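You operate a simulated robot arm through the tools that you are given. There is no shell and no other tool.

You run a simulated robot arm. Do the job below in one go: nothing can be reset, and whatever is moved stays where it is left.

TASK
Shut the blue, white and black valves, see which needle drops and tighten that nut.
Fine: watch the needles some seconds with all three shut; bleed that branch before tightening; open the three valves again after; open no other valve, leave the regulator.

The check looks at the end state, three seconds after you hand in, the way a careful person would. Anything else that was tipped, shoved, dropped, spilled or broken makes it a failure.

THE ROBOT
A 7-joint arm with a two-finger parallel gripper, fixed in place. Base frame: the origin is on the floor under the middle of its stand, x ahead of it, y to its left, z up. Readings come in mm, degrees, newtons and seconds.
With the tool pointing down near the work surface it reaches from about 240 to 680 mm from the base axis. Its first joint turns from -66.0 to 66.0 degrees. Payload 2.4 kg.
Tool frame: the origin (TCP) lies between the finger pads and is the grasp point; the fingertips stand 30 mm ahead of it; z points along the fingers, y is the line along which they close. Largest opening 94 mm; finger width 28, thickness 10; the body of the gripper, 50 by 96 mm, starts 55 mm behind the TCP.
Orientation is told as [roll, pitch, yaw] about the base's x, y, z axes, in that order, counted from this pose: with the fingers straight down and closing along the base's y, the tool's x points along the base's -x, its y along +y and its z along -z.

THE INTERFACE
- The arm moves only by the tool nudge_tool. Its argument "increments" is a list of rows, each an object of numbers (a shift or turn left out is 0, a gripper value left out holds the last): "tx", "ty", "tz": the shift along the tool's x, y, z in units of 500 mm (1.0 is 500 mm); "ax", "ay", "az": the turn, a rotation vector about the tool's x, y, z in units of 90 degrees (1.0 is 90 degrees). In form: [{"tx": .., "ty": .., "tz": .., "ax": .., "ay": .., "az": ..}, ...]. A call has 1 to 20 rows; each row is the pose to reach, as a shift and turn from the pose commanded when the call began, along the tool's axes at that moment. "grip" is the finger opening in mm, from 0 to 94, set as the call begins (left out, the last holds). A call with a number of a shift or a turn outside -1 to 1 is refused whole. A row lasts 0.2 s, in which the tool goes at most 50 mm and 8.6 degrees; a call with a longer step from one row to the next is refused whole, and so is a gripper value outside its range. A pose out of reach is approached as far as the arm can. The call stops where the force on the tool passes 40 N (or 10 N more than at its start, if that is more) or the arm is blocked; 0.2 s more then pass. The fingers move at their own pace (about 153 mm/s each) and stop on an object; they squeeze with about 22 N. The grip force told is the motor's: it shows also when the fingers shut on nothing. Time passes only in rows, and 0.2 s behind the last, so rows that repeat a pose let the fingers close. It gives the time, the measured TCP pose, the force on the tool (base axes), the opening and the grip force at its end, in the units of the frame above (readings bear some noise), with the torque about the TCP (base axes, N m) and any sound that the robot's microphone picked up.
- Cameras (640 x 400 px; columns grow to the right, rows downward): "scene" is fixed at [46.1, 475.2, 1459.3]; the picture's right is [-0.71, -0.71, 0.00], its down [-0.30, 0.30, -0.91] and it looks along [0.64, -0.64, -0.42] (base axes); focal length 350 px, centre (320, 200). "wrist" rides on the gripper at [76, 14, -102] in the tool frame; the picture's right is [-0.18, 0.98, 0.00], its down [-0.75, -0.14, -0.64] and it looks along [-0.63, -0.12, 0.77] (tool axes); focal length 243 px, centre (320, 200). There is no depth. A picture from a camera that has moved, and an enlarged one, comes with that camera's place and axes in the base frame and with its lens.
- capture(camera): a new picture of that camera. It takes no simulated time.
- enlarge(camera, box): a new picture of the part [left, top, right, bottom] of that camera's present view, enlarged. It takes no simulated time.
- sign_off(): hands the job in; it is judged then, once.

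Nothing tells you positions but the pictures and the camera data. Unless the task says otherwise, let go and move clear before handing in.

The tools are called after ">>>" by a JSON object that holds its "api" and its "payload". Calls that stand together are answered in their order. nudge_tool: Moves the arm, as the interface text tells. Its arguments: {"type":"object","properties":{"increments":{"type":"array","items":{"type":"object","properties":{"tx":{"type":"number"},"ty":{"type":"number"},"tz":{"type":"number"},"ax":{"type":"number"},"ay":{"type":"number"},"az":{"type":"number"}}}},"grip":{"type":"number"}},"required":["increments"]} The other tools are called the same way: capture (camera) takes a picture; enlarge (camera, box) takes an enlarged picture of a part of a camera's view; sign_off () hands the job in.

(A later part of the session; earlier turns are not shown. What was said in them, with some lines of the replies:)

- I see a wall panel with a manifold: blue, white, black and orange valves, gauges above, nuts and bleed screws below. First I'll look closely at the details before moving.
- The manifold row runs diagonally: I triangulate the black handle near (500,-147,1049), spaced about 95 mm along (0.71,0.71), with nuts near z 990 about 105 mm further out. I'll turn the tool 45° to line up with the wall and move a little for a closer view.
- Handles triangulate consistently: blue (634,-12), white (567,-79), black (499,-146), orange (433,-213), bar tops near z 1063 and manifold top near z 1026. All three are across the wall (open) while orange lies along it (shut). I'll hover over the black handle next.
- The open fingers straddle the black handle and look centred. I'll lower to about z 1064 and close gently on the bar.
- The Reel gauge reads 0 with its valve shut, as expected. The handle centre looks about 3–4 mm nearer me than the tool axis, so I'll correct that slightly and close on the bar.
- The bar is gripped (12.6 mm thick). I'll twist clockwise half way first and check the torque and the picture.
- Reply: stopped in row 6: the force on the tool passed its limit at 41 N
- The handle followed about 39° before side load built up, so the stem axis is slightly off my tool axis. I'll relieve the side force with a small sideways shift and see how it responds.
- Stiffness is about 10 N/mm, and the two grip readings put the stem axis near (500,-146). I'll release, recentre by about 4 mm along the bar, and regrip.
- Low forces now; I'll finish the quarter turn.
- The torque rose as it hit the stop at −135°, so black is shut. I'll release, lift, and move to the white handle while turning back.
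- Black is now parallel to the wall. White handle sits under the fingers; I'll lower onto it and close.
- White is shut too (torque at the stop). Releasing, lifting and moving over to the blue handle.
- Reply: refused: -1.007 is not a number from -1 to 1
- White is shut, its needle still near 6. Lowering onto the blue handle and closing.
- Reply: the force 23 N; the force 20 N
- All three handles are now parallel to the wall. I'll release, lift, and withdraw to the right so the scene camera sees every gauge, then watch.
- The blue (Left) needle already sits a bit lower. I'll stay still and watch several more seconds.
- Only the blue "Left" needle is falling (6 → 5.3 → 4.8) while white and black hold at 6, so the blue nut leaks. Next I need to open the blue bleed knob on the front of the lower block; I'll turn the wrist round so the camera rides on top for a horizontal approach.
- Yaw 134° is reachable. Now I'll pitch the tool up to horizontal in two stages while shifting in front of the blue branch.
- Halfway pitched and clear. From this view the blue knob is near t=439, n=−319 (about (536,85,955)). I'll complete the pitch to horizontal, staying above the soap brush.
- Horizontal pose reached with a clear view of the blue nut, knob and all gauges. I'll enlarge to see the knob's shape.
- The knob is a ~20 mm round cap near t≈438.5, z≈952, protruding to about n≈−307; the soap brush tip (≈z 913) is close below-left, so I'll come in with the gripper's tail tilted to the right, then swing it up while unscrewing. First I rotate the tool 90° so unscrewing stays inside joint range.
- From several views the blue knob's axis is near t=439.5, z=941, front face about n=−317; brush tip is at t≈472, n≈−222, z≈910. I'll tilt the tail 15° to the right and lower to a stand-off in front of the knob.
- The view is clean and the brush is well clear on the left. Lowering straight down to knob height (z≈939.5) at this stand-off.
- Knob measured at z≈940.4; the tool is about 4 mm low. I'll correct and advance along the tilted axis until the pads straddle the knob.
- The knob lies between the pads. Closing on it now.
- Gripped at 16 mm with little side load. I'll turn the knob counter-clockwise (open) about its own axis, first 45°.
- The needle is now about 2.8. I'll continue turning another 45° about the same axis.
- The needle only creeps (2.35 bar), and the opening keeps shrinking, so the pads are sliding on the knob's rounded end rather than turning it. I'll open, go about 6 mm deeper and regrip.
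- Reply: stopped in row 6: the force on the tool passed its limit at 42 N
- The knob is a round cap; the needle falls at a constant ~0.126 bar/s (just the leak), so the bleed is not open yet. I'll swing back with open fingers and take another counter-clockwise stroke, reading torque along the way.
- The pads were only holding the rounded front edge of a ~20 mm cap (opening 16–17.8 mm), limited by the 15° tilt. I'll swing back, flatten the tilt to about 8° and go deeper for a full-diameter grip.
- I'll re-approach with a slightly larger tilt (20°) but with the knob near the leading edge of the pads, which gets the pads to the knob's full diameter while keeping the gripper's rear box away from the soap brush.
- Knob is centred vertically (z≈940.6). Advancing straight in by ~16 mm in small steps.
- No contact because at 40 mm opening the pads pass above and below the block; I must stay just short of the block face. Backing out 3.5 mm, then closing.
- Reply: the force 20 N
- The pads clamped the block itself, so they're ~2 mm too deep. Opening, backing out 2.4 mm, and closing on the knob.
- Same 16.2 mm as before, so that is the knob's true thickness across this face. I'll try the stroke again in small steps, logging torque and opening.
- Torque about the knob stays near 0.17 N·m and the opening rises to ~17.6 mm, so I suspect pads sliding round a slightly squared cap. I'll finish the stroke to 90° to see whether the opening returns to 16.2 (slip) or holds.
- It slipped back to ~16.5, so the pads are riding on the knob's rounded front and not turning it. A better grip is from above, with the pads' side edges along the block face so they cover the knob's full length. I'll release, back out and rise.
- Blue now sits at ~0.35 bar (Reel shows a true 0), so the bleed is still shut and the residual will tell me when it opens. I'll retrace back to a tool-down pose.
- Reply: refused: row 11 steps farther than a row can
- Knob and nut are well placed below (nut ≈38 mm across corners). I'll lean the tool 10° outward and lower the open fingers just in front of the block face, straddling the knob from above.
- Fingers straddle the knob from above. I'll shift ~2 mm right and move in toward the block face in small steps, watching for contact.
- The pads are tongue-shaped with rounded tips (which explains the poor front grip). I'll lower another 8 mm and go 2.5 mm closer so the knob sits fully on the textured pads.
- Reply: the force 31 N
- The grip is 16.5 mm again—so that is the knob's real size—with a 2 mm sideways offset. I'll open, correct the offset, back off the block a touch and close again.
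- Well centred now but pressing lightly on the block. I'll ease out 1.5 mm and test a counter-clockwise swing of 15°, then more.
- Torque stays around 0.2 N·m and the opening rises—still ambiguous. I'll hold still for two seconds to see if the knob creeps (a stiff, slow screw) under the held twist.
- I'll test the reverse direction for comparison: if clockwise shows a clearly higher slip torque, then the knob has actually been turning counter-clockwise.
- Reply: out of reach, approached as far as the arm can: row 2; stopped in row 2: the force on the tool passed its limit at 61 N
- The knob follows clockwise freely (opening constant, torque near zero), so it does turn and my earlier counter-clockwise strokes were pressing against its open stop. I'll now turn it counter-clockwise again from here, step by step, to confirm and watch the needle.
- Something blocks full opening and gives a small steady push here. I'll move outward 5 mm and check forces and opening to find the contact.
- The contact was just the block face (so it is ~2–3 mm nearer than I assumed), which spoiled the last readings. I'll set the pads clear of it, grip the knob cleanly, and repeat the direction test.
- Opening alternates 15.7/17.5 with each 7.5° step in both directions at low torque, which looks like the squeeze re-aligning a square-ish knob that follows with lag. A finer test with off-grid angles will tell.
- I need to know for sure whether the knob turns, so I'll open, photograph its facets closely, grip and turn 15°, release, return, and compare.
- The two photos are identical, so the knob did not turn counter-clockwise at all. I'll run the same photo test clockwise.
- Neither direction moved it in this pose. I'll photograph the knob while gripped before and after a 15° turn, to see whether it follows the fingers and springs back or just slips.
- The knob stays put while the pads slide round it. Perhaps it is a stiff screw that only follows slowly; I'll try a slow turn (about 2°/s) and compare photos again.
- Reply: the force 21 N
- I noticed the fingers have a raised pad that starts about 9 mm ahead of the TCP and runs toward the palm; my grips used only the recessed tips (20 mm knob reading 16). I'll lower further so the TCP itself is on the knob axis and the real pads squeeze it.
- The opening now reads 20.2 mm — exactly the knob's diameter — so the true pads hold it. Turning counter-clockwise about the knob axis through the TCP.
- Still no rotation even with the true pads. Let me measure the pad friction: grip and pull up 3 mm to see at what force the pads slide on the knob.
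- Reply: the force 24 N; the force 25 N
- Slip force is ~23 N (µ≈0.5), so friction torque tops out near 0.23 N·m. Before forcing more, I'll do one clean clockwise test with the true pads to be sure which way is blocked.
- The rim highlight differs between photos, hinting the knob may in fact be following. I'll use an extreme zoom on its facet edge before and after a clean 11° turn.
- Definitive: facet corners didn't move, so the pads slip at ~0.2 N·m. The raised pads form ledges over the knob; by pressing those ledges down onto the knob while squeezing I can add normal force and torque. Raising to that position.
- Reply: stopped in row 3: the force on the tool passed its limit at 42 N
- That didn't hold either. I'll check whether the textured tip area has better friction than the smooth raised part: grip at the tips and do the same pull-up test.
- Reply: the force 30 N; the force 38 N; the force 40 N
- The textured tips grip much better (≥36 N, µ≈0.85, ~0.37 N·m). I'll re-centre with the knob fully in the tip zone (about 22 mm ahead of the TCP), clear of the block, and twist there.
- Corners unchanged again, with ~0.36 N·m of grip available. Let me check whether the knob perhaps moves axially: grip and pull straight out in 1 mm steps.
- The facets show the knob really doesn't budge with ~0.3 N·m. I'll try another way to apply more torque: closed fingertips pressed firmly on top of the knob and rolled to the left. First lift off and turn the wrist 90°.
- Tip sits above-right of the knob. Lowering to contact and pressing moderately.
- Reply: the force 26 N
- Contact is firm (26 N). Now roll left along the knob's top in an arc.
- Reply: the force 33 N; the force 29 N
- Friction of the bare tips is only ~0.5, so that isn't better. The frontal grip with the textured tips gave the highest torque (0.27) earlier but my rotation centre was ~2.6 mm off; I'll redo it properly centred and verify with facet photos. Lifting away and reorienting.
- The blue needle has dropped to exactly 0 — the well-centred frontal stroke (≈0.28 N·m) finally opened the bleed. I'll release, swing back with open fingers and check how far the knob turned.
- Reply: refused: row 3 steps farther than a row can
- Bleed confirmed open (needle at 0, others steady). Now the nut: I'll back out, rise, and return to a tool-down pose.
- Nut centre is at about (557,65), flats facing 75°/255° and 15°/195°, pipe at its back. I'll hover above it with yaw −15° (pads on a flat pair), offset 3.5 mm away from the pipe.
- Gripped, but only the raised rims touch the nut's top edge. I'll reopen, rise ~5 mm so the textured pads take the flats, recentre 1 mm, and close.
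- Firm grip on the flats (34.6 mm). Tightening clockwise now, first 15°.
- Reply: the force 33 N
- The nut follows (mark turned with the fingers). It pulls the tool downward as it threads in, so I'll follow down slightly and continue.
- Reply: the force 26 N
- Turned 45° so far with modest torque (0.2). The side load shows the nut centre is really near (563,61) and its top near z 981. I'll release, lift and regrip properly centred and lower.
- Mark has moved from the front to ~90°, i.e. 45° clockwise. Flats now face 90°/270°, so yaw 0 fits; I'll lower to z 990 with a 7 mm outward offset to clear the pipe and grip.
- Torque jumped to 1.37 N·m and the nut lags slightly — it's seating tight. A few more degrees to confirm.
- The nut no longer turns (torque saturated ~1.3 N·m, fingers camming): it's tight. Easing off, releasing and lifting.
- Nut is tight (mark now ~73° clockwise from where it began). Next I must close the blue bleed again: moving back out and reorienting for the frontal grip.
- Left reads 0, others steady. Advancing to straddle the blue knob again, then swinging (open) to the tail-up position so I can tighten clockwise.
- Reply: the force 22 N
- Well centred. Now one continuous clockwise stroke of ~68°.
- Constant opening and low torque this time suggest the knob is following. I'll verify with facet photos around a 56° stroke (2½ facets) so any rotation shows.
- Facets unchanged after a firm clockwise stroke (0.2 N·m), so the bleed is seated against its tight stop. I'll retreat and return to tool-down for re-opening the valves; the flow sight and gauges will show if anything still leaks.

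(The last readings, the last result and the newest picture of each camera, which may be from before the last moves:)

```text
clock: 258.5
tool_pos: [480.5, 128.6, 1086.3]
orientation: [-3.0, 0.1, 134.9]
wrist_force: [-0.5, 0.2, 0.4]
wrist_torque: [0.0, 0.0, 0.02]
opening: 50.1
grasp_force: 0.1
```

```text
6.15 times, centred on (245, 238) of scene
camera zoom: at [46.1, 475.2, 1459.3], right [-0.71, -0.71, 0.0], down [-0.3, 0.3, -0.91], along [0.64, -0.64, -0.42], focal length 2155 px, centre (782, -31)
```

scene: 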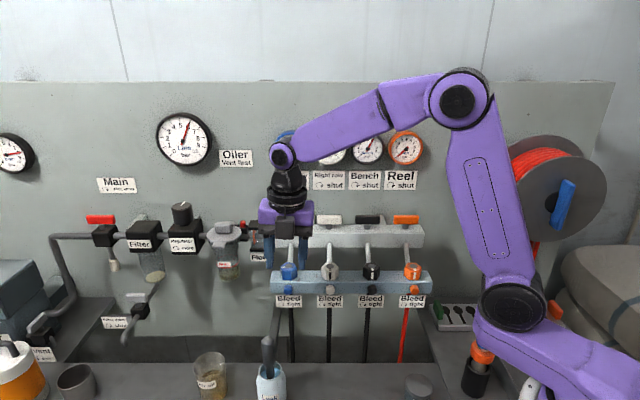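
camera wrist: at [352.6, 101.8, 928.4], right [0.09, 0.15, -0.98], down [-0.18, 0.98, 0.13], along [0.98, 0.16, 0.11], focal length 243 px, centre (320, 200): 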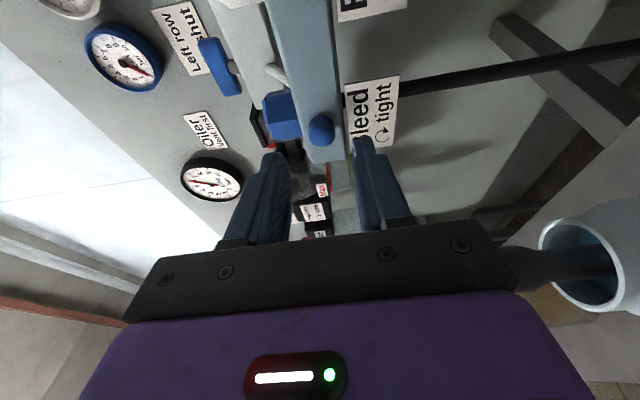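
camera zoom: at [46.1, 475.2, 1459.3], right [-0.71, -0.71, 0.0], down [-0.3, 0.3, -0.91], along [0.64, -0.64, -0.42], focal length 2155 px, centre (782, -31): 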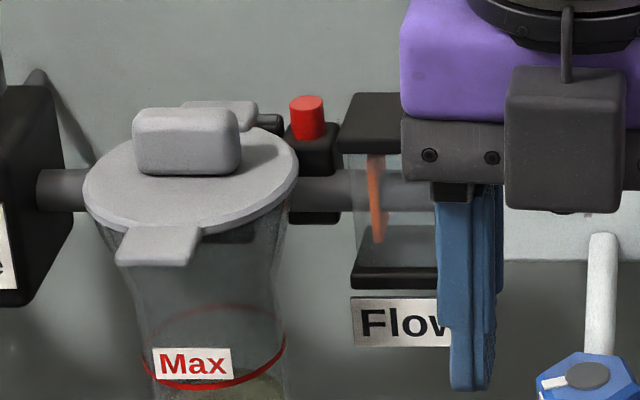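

>>> {"api": "nudge_tool", "payload": {"increments": [{"ax": 0.0236, "ay": -0.0236}, {"ax": 0.0236, "ay": -0.0236}], "grip": 50}}

>>> {"api": "nudge_tool", "payload": {"increments": [{"az": 0.083}, {"az": 0.167}, {"az": 0.25}, {"az": 0.333}, {"az": 0.417}, {"az": 0.5}, {"az": 0.583}, {"az": 0.667}, {"az": 0.75}, {"az": 0.833}, {"az": 0.917}, {"az": 1.0}, {"az": 1.0}], "grip": 50}}

>>> {"api": "nudge_tool", "payload": {"increments": [{"az": 0.083}, {"az": 0.167}, {"az": 0.25}, {"az": 0.333}, {"az": 0.417}, {"az": 0.5}, {"az": 0.583}, {"az": 0.667}, {"az": 0.75}, {"az": 0.833}, {"az": 0.917}, {"az": 1.0}, {"az": 1.0}], "grip": 50}}

```text
clock: 259.1
tool_pos: [481.4, 128.3, 1086.9]
orientation: [-5.1, -2.1, 135.1]
wrist_force: [0.4, -0.9, 0.6]
wrist_torque: [0.01, -0.05, 0.0]
opening: 50.1
grasp_force: 0.1
```

```text
clock: 261.9
tool_pos: [481.1, 128.4, 1087.7]
orientation: [1.9, -5.0, 44.8]
wrist_force: [-0.4, 0.2, 0.1]
wrist_torque: [0.0, -0.01, 0.02]
opening: 50.1
grasp_force: 0.0
```

```text
clock: 264.7
tool_pos: [481.2, 129.4, 1088.2]
orientation: [5.1, 2.0, -45.1]
wrist_force: [0.0, -0.2, 0.1]
wrist_torque: [0.02, -0.05, 0.0]
opening: 49.9
grasp_force: 0.1
```

>>> {"api": "nudge_tool", "payload": {"increments": [{"tz": -0.04, "ax": 0.0567, "ay": -0.0222}, {"tz": -0.086, "ax": 0.0567, "ay": -0.0222}, {"tz": -0.086, "ax": 0.0567, "ay": -0.0222}], "grip": 50}}

>>> {"api": "nudge_tool", "payload": {"increments": [{"tx": -0.035, "ty": 0.001, "az": 0.083}, {"tx": -0.07, "ty": 0.002, "az": 0.167}, {"tx": -0.105, "ty": 0.003, "az": 0.25}, {"tx": -0.14, "ty": 0.005, "az": 0.333}, {"tx": -0.175, "ty": 0.006, "az": 0.417}, {"tx": -0.21, "ty": 0.007, "az": 0.5}, {"tx": -0.245, "ty": 0.008, "az": 0.583}, {"tx": -0.28, "ty": 0.009, "az": 0.667}, {"tx": -0.315, "ty": 0.01, "az": 0.75}, {"tx": -0.35, "ty": 0.012, "az": 0.833}, {"tx": -0.385, "ty": 0.013, "az": 0.917}, {"tx": -0.42, "ty": 0.014, "az": 1.0}, {"tx": -0.42, "ty": 0.014, "az": 1.0}], "grip": 50}}

>>> {"api": "capture", "payload": {"camera": "wrist"}}

>>> {"api": "capture", "payload": {"camera": "scene"}}

```text
clock: 265.5
tool_pos: [480.2, 126.8, 1131.5]
orientation: [0.0, -0.1, -45.1]
wrist_force: [-0.1, -0.3, 0.4]
wrist_torque: [-0.01, 0.0, 0.0]
opening: 49.7
grasp_force: 0.0
```

```text
clock: 268.3
tool_pos: [635.2, -18.1, 1130.7]
orientation: [0.1, -0.1, -135.1]
wrist_force: [-0.1, -0.2, 0.3]
wrist_torque: [-0.02, -0.01, -0.01]
opening: 50.2
grasp_force: 0.0
```

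```text
taken
camera wrist: at [697.1, 26.1, 1234.1], right [0.56, -0.83, 0.0], down [-0.63, -0.43, 0.64], along [-0.53, -0.36, -0.77], focal length 243 px, centre (320, 200)
```

wrist: 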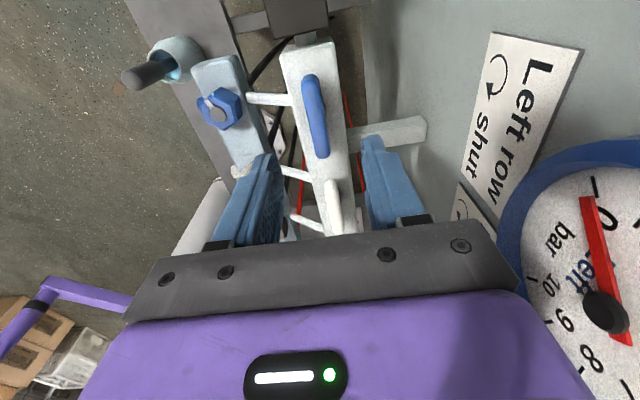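

```text
taken
```

scene: 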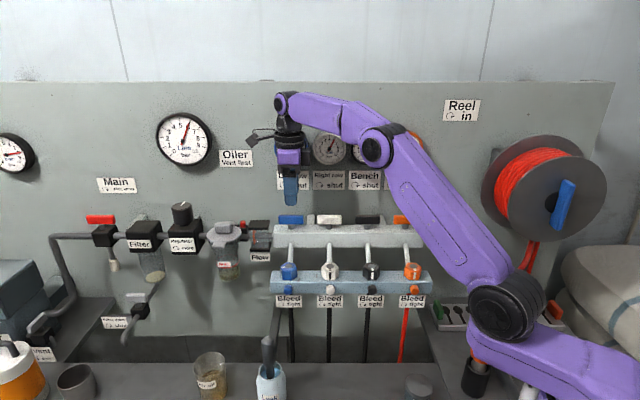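

>>> {"api": "nudge_tool", "payload": {"increments": [{"tx": 0.002, "ty": -0.0045, "tz": 0.04}, {"tx": 0.004, "ty": -0.0045, "tz": 0.08}, {"tx": 0.004, "ty": -0.0045, "tz": 0.12}, {"tx": 0.004, "ty": -0.0045, "tz": 0.1334}, {"tx": 0.004, "ty": -0.0045, "tz": 0.1334}], "grip": 50}}

>>> {"api": "nudge_tool", "payload": {"increments": [{"tz": 0}, {"tz": 0}, {"tz": 0}], "grip": 5}}

```text
clock: 269.5
tool_pos: [633.4, -16.8, 1064.7]
orientation: [0.0, 0.0, -134.9]
wrist_force: [0.0, -0.7, -0.4]
wrist_torque: [-0.02, -0.04, -0.02]
opening: 50.4
grasp_force: 0.2
```

```text
clock: 270.3
tool_pos: [633.1, -17.5, 1065.3]
orientation: [0.0, 0.1, -135.1]
wrist_force: [9.6, -3.5, -3.8]
wrist_torque: [0.15, -0.02, 0.03]
opening: 12.8
grasp_force: 45.0
```

The stem is ~5 mm further left along the bar; I'll recentre before turning.

>>> {"api": "nudge_tool", "payload": {"increments": [{"tz": 0}, {"tz": 0}, {"tx": 0.0102, "ty": 0.0012}, {"tx": 0.0102, "ty": 0.0012}], "grip": 30}}

>>> {"api": "nudge_tool", "payload": {"increments": [{"tz": 0}, {"tz": 0}, {"tz": 0}], "grip": 5}}

>>> {"api": "nudge_tool", "payload": {"increments": [{"az": -0.08}, {"az": -0.16}, {"az": -0.24}, {"az": -0.32}], "grip": 5}}

>>> {"api": "enlarge", "payload": {"camera": "scene", "box": [200, 120, 340, 270]}}

```text
clock: 271.3
tool_pos: [636.5, -13.1, 1065.3]
orientation: [-0.1, 0.0, -135.1]
wrist_force: [-0.3, -0.2, 0.2]
wrist_torque: [-0.01, -0.03, 0.04]
opening: 29.9
grasp_force: 0.1
```

```text
clock: 272.1
tool_pos: [637.9, -13.4, 1065.6]
orientation: [0.1, 0.0, -135.2]
wrist_force: [10.6, -3.7, -2.0]
wrist_torque: [0.15, 0.08, 0.06]
opening: 12.7
grasp_force: 45.0
```

```text
clock: 273.1
tool_pos: [636.6, -14.0, 1065.1]
orientation: [0.0, 0.0, -106.2]
wrist_force: [-5.1, -6.7, 14.2]
wrist_torque: [1.16, -0.27, 0.02]
opening: 12.7
grasp_force: 44.6
```

```text
2.67 times, centred on (270, 195) of scene
camera zoom: at [45.6, 474.9, 1459.4], right [-0.71, -0.71, 0.0], down [-0.3, 0.3, -0.91], along [0.64, -0.64, -0.42], focal length 934 px, centre (453, 213)
```

zoom: 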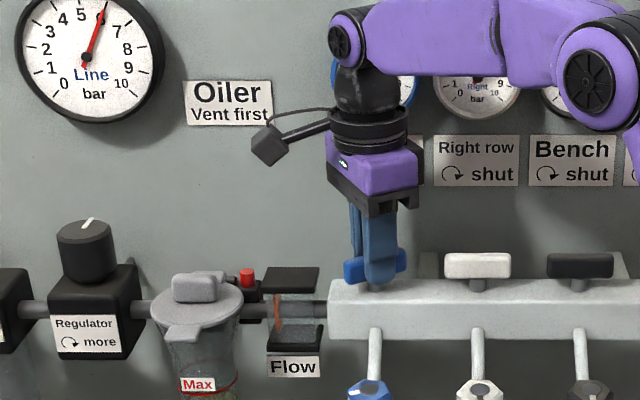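

>>> {"api": "nudge_tool", "payload": {"increments": [{"az": -0.08}, {"az": -0.16}, {"az": -0.24}, {"az": -0.32}], "grip": 5}}

>>> {"api": "nudge_tool", "payload": {"increments": [{"az": -0.08}, {"az": -0.16}, {"az": -0.24}, {"az": -0.32}, {"az": -0.36}], "grip": 5}}

>>> {"api": "enlarge", "payload": {"camera": "scene", "box": [200, 120, 340, 270]}}

```text
clock: 274.1
tool_pos: [636.4, -14.5, 1063.9]
orientation: [0.2, -0.1, -77.2]
wrist_force: [-11.3, -6.9, 30.1]
wrist_torque: [0.49, 0.82, -0.04]
opening: 12.8
grasp_force: 44.9
```

```text
clock: 275.3
tool_pos: [636.0, -13.8, 1064.2]
orientation: [-0.2, -0.1, -44.9]
wrist_force: [-20.7, -12.8, 25.2]
wrist_torque: [-0.66, -0.72, -0.04]
opening: 12.9
grasp_force: 44.8
```

```text
2.67 times, centred on (270, 195) of scene
camera zoom: at [44.8, 474.8, 1459.5], right [-0.71, -0.71, 0.0], down [-0.3, 0.3, -0.91], along [0.64, -0.64, -0.42], focal length 934 px, centre (453, 213)
```

zoom: 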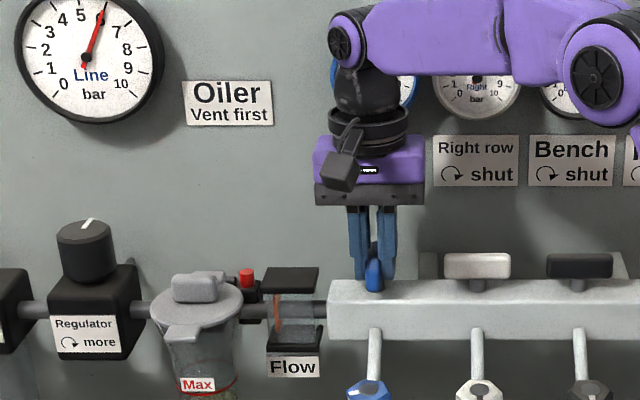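

>>> {"api": "nudge_tool", "payload": {"increments": [{"ty": -0.003, "tz": -0.002, "az": -0.01}, {"ty": -0.003, "tz": -0.002, "az": -0.02}], "grip": 5}}

>>> {"api": "nudge_tool", "payload": {"increments": [{"tz": 0}, {"tz": 0}, {"tz": -0.05}, {"tz": -0.13}, {"tz": -0.13}], "grip": 40}}

>>> {"api": "capture", "payload": {"camera": "wrist"}}

>>> {"api": "enlarge", "payload": {"camera": "scene", "box": [200, 120, 340, 270]}}

```text
clock: 275.9
tool_pos: [636.4, -13.4, 1064.9]
orientation: [0.1, -0.1, -43.4]
wrist_force: [-2.2, -12.7, 12.8]
wrist_torque: [-0.04, 0.29, -1.41]
opening: 12.9
grasp_force: 45.4
```

```text
clock: 277.1
tool_pos: [637.1, -11.8, 1131.0]
orientation: [0.0, 0.0, -43.2]
wrist_force: [0.3, -0.8, -0.4]
wrist_torque: [-0.02, -0.02, 0.06]
opening: 40.3
grasp_force: 0.1
```

```text
taken
camera wrist: at [590.1, 51.5, 1233.4], right [0.81, 0.59, 0.0], down [0.45, -0.62, 0.64], along [0.38, -0.52, -0.77], focal length 243 px, centre (320, 200)
```

wrist: 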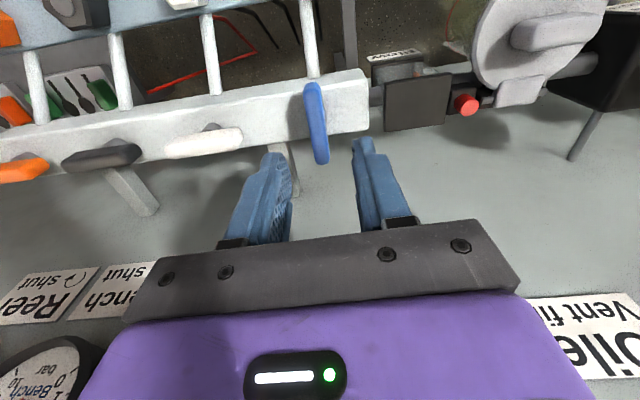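

```text
2.67 times, centred on (270, 195) of scene
camera zoom: at [46.1, 475.2, 1459.3], right [-0.71, -0.71, 0.0], down [-0.3, 0.3, -0.91], along [0.64, -0.64, -0.42], focal length 934 px, centre (453, 213)
```

zoom: 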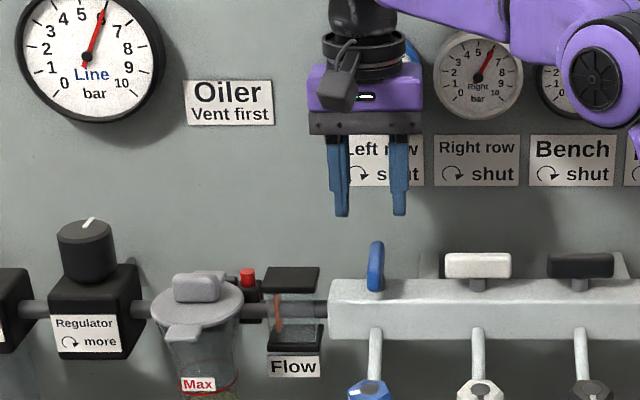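

Blue is open again (stop torque felt), flow sight stays at rest. Now the white valve: moving over it with the closing direction across its bar.

>>> {"api": "nudge_tool", "payload": {"increments": [{"ty": -0.016, "az": 0.083}, {"ty": -0.032, "az": 0.167}, {"ty": -0.048, "az": 0.25}, {"ty": -0.064, "az": 0.333}, {"ty": -0.08, "az": 0.417}, {"ty": -0.096, "az": 0.5}, {"ty": -0.112, "az": 0.583}, {"ty": -0.128, "az": 0.667}, {"ty": -0.144, "az": 0.75}, {"ty": -0.16, "az": 0.833}, {"tx": 0.002, "ty": -0.178, "az": 0.917}, {"tx": 0.004, "ty": -0.194, "az": 1.0}, {"tx": 0.004, "ty": -0.194, "az": 1.0}], "grip": 50}}

>>> {"api": "capture", "payload": {"camera": "wrist"}}

>>> {"api": "enlarge", "payload": {"camera": "scene", "box": [200, 120, 340, 270]}}

```text
clock: 279.9
tool_pos: [567.1, -81.4, 1130.2]
orientation: [0.1, 0.0, -133.4]
wrist_force: [-0.3, 0.8, 0.0]
wrist_torque: [0.0, 0.06, 0.03]
opening: 49.9
grasp_force: 0.0
```

```text
taken
camera wrist: at [629.3, -35.3, 1234.5], right [0.59, -0.81, 0.0], down [-0.62, -0.45, 0.64], along [-0.52, -0.38, -0.77], focal length 243 px, centre (320, 200)
```

wrist: 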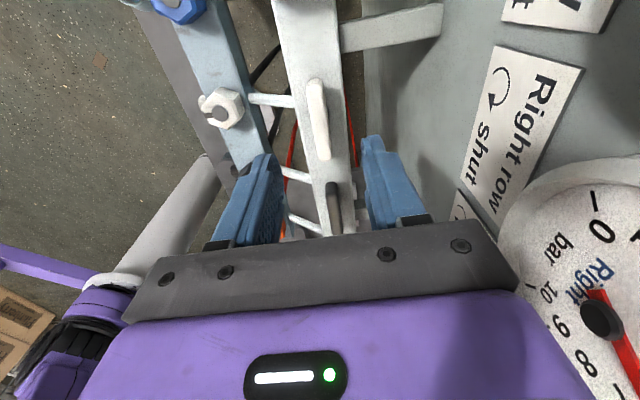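

```text
2.67 times, centred on (270, 195) of scene
camera zoom: at [46.1, 475.2, 1459.3], right [-0.71, -0.71, 0.0], down [-0.3, 0.3, -0.91], along [0.64, -0.64, -0.42], focal length 934 px, centre (453, 213)
```

zoom: 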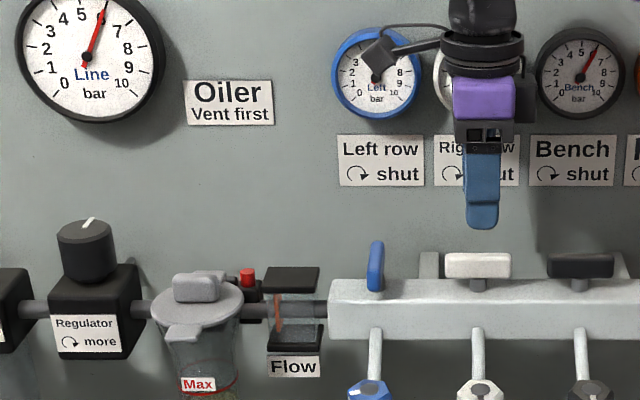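

>>> {"api": "nudge_tool", "payload": {"increments": [{"tx": 0.0036, "ty": 0.003, "tz": 0.04, "az": 0.018}, {"tx": 0.0036, "ty": 0.003, "tz": 0.08, "az": 0.018}, {"tx": 0.0036, "ty": 0.003, "tz": 0.12, "az": 0.018}, {"tx": 0.0036, "ty": 0.003, "tz": 0.1325, "az": 0.018}, {"tx": 0.0036, "ty": 0.003, "tz": 0.1325, "az": 0.018}], "grip": 50}}

>>> {"api": "nudge_tool", "payload": {"increments": [{"tz": 0}, {"tz": 0}, {"tz": 0}], "grip": 5}}

>>> {"api": "nudge_tool", "payload": {"increments": [{"az": -0.08}, {"az": -0.16}, {"az": -0.24}, {"az": -0.32}], "grip": 5}}

```text
clock: 281.1
tool_pos: [570.3, -82.3, 1064.7]
orientation: [0.1, 0.0, -134.9]
wrist_force: [-0.7, 0.1, -0.6]
wrist_torque: [-0.01, -0.01, -0.03]
opening: 49.9
grasp_force: 0.0
```

```text
clock: 281.9
tool_pos: [570.0, -80.4, 1063.9]
orientation: [-0.1, -0.1, -134.7]
wrist_force: [-13.0, 5.9, 1.5]
wrist_torque: [-0.11, -0.19, -0.02]
opening: 13.0
grasp_force: 45.0
```

```text
clock: 282.9
tool_pos: [569.8, -80.3, 1063.4]
orientation: [-0.1, -0.1, -105.8]
wrist_force: [-14.3, 12.7, 6.5]
wrist_torque: [-1.26, 0.38, -0.03]
opening: 12.9
grasp_force: 45.1
```

>>> {"api": "nudge_tool", "payload": {"increments": [{"ty": -0.003, "az": -0.05}, {"ty": -0.003, "az": -0.13}, {"ty": -0.003, "az": -0.21}, {"ty": -0.003, "az": -0.29}], "grip": 5}}

```text
clock: 283.9
tool_pos: [569.0, -79.6, 1064.4]
orientation: [0.1, 0.0, -79.7]
wrist_force: [-7.8, 12.2, 14.5]
wrist_torque: [0.93, 0.47, 0.03]
opening: 13.1
grasp_force: 45.2
```

>>> {"api": "nudge_tool", "payload": {"increments": [{"ty": -0.001, "az": -0.08}, {"ty": -0.001, "az": -0.16}, {"ty": -0.001, "az": -0.24}, {"ty": -0.001, "az": -0.32}, {"ty": -0.001, "az": -0.385}, {"ty": -0.001, "az": -0.4}], "grip": 5}}

>>> {"api": "enlarge", "payload": {"camera": "scene", "box": [200, 120, 380, 270]}}

```text
clock: 285.3
tool_pos: [567.9, -80.0, 1065.5]
orientation: [0.2, -0.1, -44.0]
wrist_force: [4.3, 17.2, 16.8]
wrist_torque: [0.35, 0.94, -1.06]
opening: 12.9
grasp_force: 45.1
```

```text
2.67 times, centred on (290, 195) of scene
camera zoom: at [45.9, 475.8, 1459.1], right [-0.71, -0.71, 0.0], down [-0.3, 0.3, -0.91], along [0.64, -0.64, -0.42], focal length 934 px, centre (400, 213)
```

zoom: 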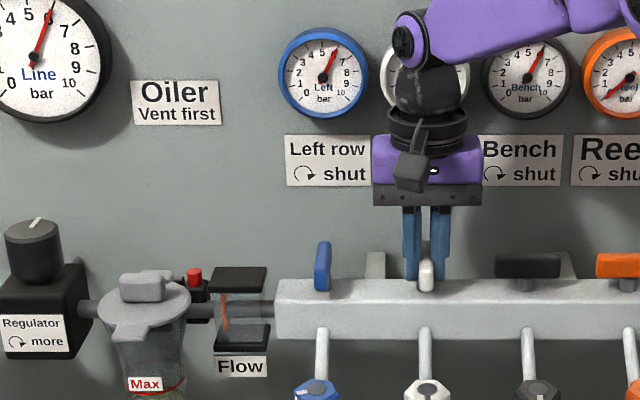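

White is open; the Left gauge holds 6 and the flow sight is at rest. On to the black valve.

>>> {"api": "nudge_tool", "payload": {"increments": [{"tz": 0}, {"tz": 0}, {"tz": -0.05}, {"tz": -0.13}, {"tz": -0.13}], "grip": 40}}

>>> {"api": "nudge_tool", "payload": {"increments": [{"ty": -0.016, "az": 0.083}, {"ty": -0.032, "az": 0.167}, {"ty": -0.048, "az": 0.25}, {"ty": -0.064, "az": 0.333}, {"ty": -0.08, "az": 0.417}, {"ty": -0.096, "az": 0.5}, {"ty": -0.112, "az": 0.583}, {"ty": -0.128, "az": 0.667}, {"ty": -0.144, "az": 0.75}, {"ty": -0.16, "az": 0.833}, {"tx": 0.002, "ty": -0.176, "az": 0.917}, {"tx": 0.004, "ty": -0.19, "az": 1.0}, {"tx": 0.004, "ty": -0.19, "az": 1.0}], "grip": 50}}

>>> {"api": "capture", "payload": {"camera": "wrist"}}

```text
clock: 286.5
tool_pos: [565.3, -81.1, 1128.2]
orientation: [0.0, 0.0, -44.0]
wrist_force: [-0.9, -0.4, 0.7]
wrist_torque: [-0.02, -0.01, -0.01]
opening: 39.9
grasp_force: 0.2
```

```text
clock: 289.3
tool_pos: [500.7, -150.2, 1128.3]
orientation: [0.0, 0.0, -134.1]
wrist_force: [1.7, 0.6, -0.5]
wrist_torque: [0.01, 0.02, 0.01]
opening: 50.1
grasp_force: 0.1
```

```text
taken
camera wrist: at [562.4, -104.3, 1231.9], right [0.58, -0.82, 0.0], down [-0.63, -0.44, 0.64], along [-0.52, -0.37, -0.77], focal length 243 px, centre (320, 200)
```

wrist: 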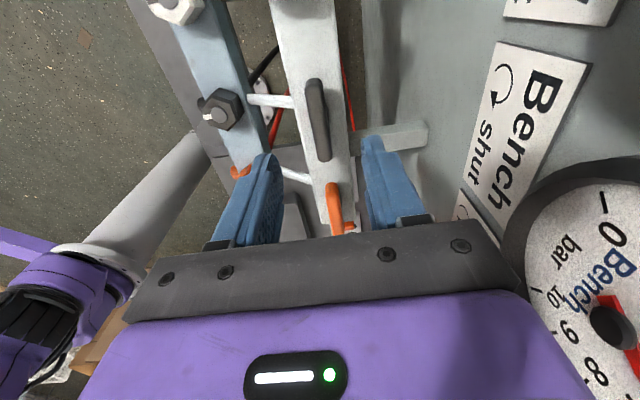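

>>> {"api": "nudge_tool", "payload": {"increments": [{"tx": 0.0046, "ty": -0.005, "tz": 0.04, "az": 0.01}, {"tx": 0.0046, "ty": -0.005, "tz": 0.08, "az": 0.01}, {"tx": 0.0046, "ty": -0.005, "tz": 0.115, "az": 0.01}, {"tx": 0.0046, "ty": -0.005, "tz": 0.1286, "az": 0.01}, {"tx": 0.0046, "ty": -0.005, "tz": 0.1286, "az": 0.01}], "grip": 50}}

>>> {"api": "nudge_tool", "payload": {"increments": [{"tz": 0}, {"tz": 0}, {"tz": 0}], "grip": 5}}

>>> {"api": "nudge_tool", "payload": {"increments": [{"az": -0.08}, {"az": -0.16}, {"az": -0.24}], "grip": 5}}

```text
clock: 290.5
tool_pos: [500.8, -145.7, 1064.5]
orientation: [0.2, 0.0, -134.9]
wrist_force: [-0.2, 0.0, 0.6]
wrist_torque: [0.01, 0.0, 0.02]
opening: 49.8
grasp_force: 0.1
```

```text
clock: 291.3
tool_pos: [502.1, -146.3, 1064.3]
orientation: [0.3, 0.1, -134.9]
wrist_force: [14.8, -10.5, -2.7]
wrist_torque: [0.1, -0.23, 0.02]
opening: 15.6
grasp_force: 8.8
```

```text
clock: 292.1
tool_pos: [501.7, -146.2, 1065.8]
orientation: [0.3, 0.0, -113.1]
wrist_force: [11.9, -12.1, -1.4]
wrist_torque: [-0.15, -0.07, 0.02]
opening: 14.2
grasp_force: 7.6
```

>>> {"api": "nudge_tool", "payload": {"increments": [{"ty": 0.003}, {"ty": 0.003}, {"ty": 0.003}], "grip": 5}}

>>> {"api": "capture", "payload": {"camera": "wrist"}}

```text
clock: 292.9
tool_pos: [502.1, -146.7, 1066.6]
orientation: [0.1, -0.1, -113.3]
wrist_force: [9.1, -5.1, 6.5]
wrist_torque: [-0.34, 0.23, 0.03]
opening: 13.1
grasp_force: 44.9
```

```text
taken
camera wrist: at [544.7, -80.9, 1168.2], right [0.83, -0.56, 0.0], down [-0.43, -0.64, 0.64], along [-0.36, -0.53, -0.77], focal length 243 px, centre (320, 200)
```

wrist: 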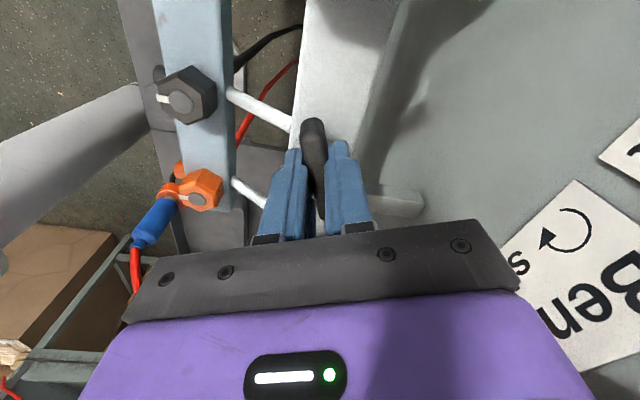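

Good grip now. Continuing the counter-clockwise turn to open black.

>>> {"api": "nudge_tool", "payload": {"increments": [{"ty": 0.0015, "az": -0.08}, {"ty": 0.0015, "az": -0.16}, {"ty": 0.0015, "az": -0.24}, {"ty": 0.0015, "az": -0.32}], "grip": 5}}

>>> {"api": "nudge_tool", "payload": {"increments": [{"az": -0.08}, {"az": -0.16}, {"az": -0.24}, {"az": -0.32}], "grip": 5}}

```text
clock: 293.9
tool_pos: [500.4, -145.3, 1063.4]
orientation: [-0.1, 0.0, -84.2]
wrist_force: [-10.0, 4.7, 23.6]
wrist_torque: [-0.73, -0.2, -0.05]
opening: 12.9
grasp_force: 44.9
```

```text
clock: 294.9
tool_pos: [501.0, -145.7, 1065.3]
orientation: [-0.3, 0.0, -55.7]
wrist_force: [-24.7, -1.4, 27.7]
wrist_torque: [-0.39, -0.43, -0.07]
opening: 12.9
grasp_force: 45.2
```

>>> {"api": "nudge_tool", "payload": {"increments": [{"ty": -0.004, "tz": -0.003}, {"ty": -0.004, "tz": -0.003, "az": -0.06}, {"ty": -0.004, "tz": -0.003, "az": -0.12}, {"ty": -0.004, "tz": -0.003, "az": -0.135}], "grip": 5}}

>>> {"api": "enlarge", "payload": {"camera": "scene", "box": [260, 120, 440, 232]}}

```text
clock: 295.9
tool_pos: [499.8, -146.2, 1064.5]
orientation: [0.0, 0.1, -43.6]
wrist_force: [-15.5, 3.8, 4.4]
wrist_torque: [-0.32, -0.24, -1.31]
opening: 13.0
grasp_force: 44.4
```

```text
3.56 times, centred on (350, 176) of scene
camera zoom: at [45.5, 475.4, 1459.2], right [-0.71, -0.71, 0.0], down [-0.3, 0.3, -0.91], along [0.64, -0.64, -0.42], focal length 1245 px, centre (213, 285)
```

zoom: 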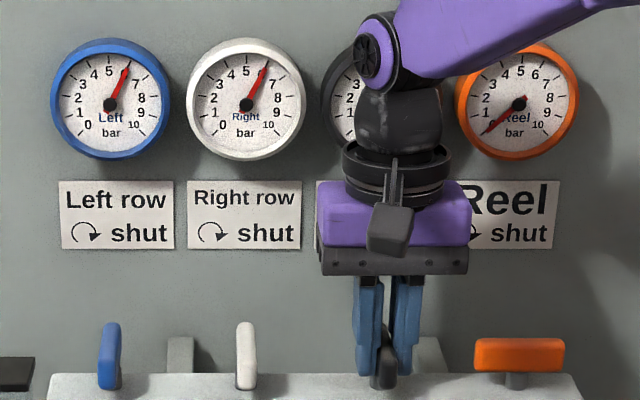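

All three are open against their stops. Releasing and withdrawing to check gauges and flow sight.

>>> {"api": "nudge_tool", "payload": {"increments": [{"tz": 0}, {"tz": 0}, {"tz": -0.05}, {"tz": -0.13}, {"tz": -0.13}], "grip": 45}}

>>> {"api": "nudge_tool", "payload": {"increments": [{"tx": 0.05, "ty": -0.04}, {"tx": 0.1, "ty": -0.08}, {"tx": 0.16, "ty": -0.12}, {"tx": 0.22, "ty": -0.16}, {"tx": 0.27, "ty": -0.2, "tz": -0.02}, {"tx": 0.27, "ty": -0.22, "tz": -0.04}, {"tx": 0.27, "ty": -0.22, "tz": -0.04}], "grip": 60}}

>>> {"api": "capture", "payload": {"camera": "scene"}}

>>> {"api": "enlarge", "payload": {"camera": "scene", "box": [260, 120, 440, 232]}}

>>> {"api": "enlarge", "payload": {"camera": "scene", "box": [80, 160, 280, 285]}}

>>> {"api": "enlarge", "payload": {"camera": "scene", "box": [260, 200, 440, 312]}}

```text
clock: 297.1
tool_pos: [501.6, -150.5, 1132.1]
orientation: [-0.1, 0.0, -43.5]
wrist_force: [-0.1, 0.3, 0.0]
wrist_torque: [-0.01, -0.02, 0.03]
opening: 44.5
grasp_force: 0.1
```

```text
clock: 298.7
tool_pos: [326.1, -133.5, 1150.8]
orientation: [0.0, 0.0, -43.5]
wrist_force: [0.1, -0.3, 0.4]
wrist_torque: [-0.02, -0.03, -0.02]
opening: 59.9
grasp_force: 0.1
```

```text
taken
```

scene: 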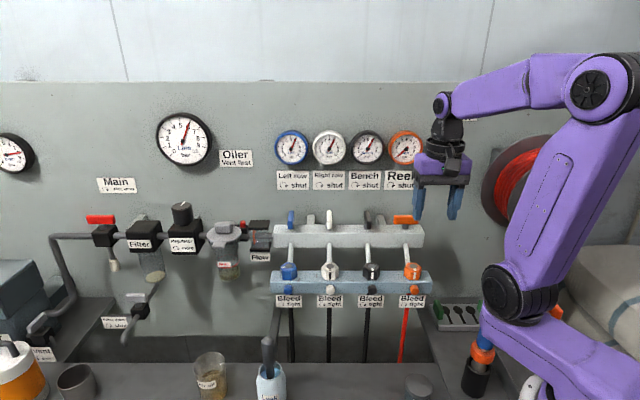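

```text
3.56 times, centred on (350, 176) of scene
camera zoom: at [46.0, 475.2, 1459.3], right [-0.71, -0.71, 0.0], down [-0.3, 0.3, -0.91], along [0.64, -0.64, -0.42], focal length 1245 px, centre (213, 285)
```

zoom: 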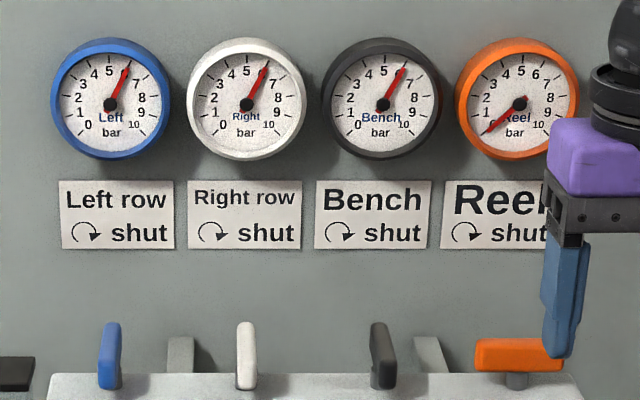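

```text
3.20 times, centred on (180, 222) of scene
camera zoom: at [46.0, 475.2, 1459.3], right [-0.71, -0.71, 0.0], down [-0.3, 0.3, -0.91], along [0.64, -0.64, -0.42], focal length 1121 px, centre (768, 128)
```

zoom: 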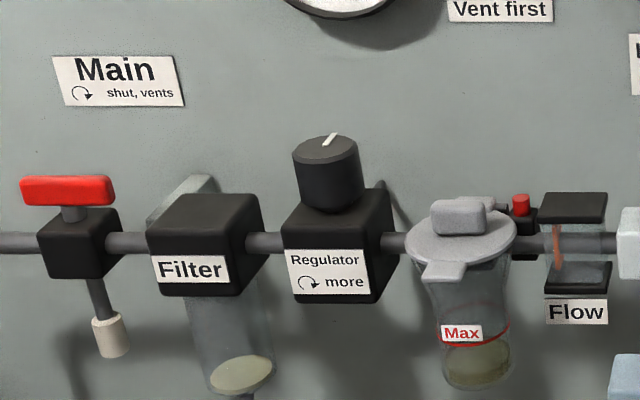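

```text
3.56 times, centred on (350, 256) of scene
camera zoom: at [46.0, 475.2, 1459.3], right [-0.71, -0.71, 0.0], down [-0.3, 0.3, -0.91], along [0.64, -0.64, -0.42], focal length 1245 px, centre (213, 1)
```

zoom: 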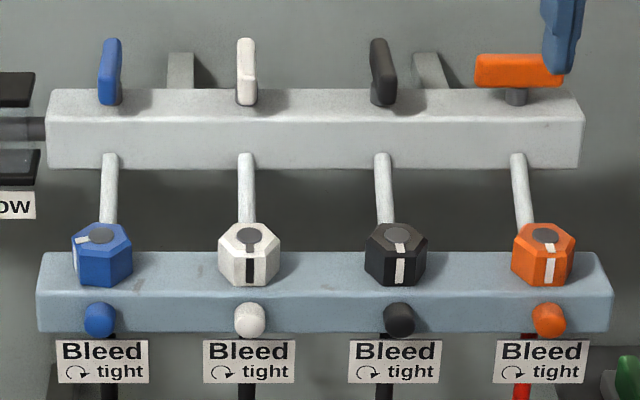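

>>> {"api": "enlarge", "payload": {"camera": "scene", "box": [280, 284, 297, 295]}}

>>> {"api": "enlarge", "payload": {"camera": "scene", "box": [322, 284, 339, 295]}}

>>> {"api": "enlarge", "payload": {"camera": "scene", "box": [270, 125, 330, 170]}}

>>> {"api": "enlarge", "payload": {"camera": "scene", "box": [245, 215, 275, 260]}}

```text
16.00 times, centred on (288, 290) of scene
camera zoom: at [46.0, 475.2, 1459.3], right [-0.71, -0.71, 0.0], down [-0.3, 0.3, -0.91], along [0.64, -0.64, -0.42], focal length 5603 px, centre (824, -1232)
```

zoom: 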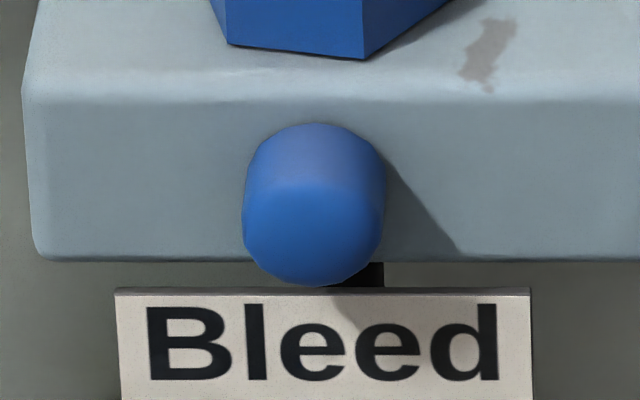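

```text
16.00 times, centred on (330, 290) of scene
camera zoom: at [46.0, 475.2, 1459.3], right [-0.71, -0.71, 0.0], down [-0.3, 0.3, -0.91], along [0.64, -0.64, -0.42], focal length 5603 px, centre (152, -1232)
```

zoom: 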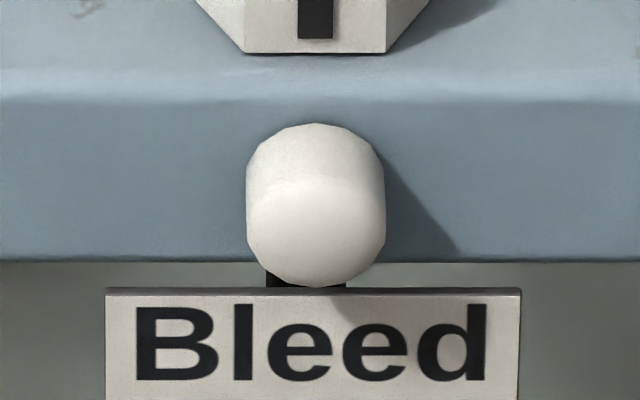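

```text
8.89 times, centred on (300, 148) of scene
camera zoom: at [46.0, 475.2, 1459.3], right [-0.71, -0.71, 0.0], down [-0.3, 0.3, -0.91], along [0.64, -0.64, -0.42], focal length 3113 px, centre (498, 667)
```

zoom: 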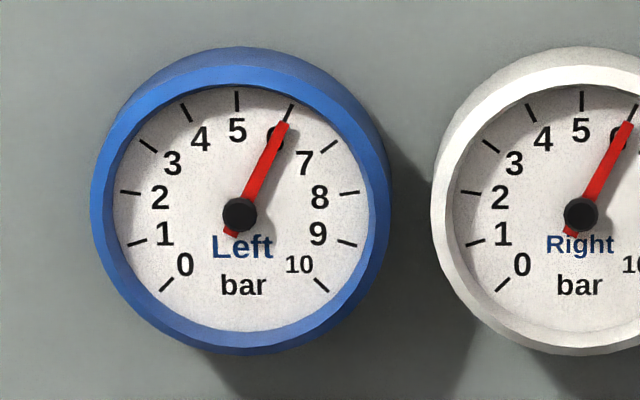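

```text
8.89 times, centred on (260, 238) of scene
camera zoom: at [46.0, 475.2, 1459.3], right [-0.71, -0.71, 0.0], down [-0.3, 0.3, -0.91], along [0.64, -0.64, -0.42], focal length 3113 px, centre (853, -133)
```

zoom: 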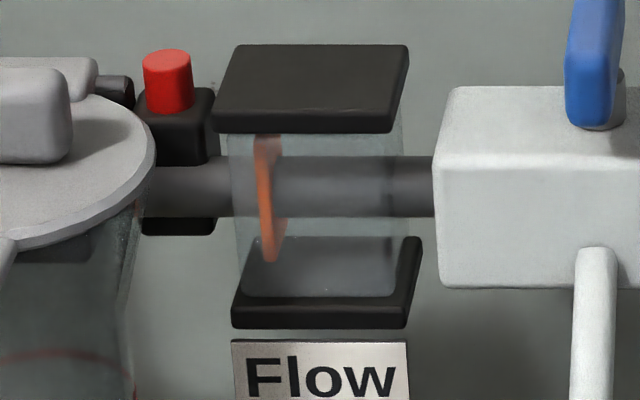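

All three valves are open and their gauges read 6. Reel is still shut at 0. The flow sight, which was deflected at the start, now hangs at rest, so neither the blue nut nor the bleed is leaking. The nut was turned to its stop, the other fittings and the bench items look undisturbed, and the arm is clear, so I'm handing in.

>>> {"api": "sign_off", "payload": {}}

```text
The job is handed in.
```

The Left (blue) branch was the leaking one; its nut is now tight and I've handed the job in. I haven't seen the check's result.

- **Finding the leak:** with blue, white and black shut, only the Left needle fell. White and black held at 6 bar.
- **Bleeding:** the branch leaked down to about 0.35 bar on its own. The bleed knob would not turn for a long time. The needle did reach 0 before I touched the nut, but I couldn't confirm from pictures which stroke opened it or how far it turned.
- **Nut:** I turned the blue nut about 73° clockwise, until it stopped moving at roughly 1.3 N·m.
- **Bleed closed:** I turned the bleed back clockwise until it would not move further. I did not shut blue again for a separate hold test.
- **Final state:** all three valves are open against their stops, with Left, Right and Bench at 6 bar. The flow sight, which was deflected at the start, now hangs at rest, so I see no remaining leak at the nut or the bleed.
- **Left alone:** Reel is still shut at 0 and the regulator mark is unchanged. The bench items look as they did, and the arm is clear.
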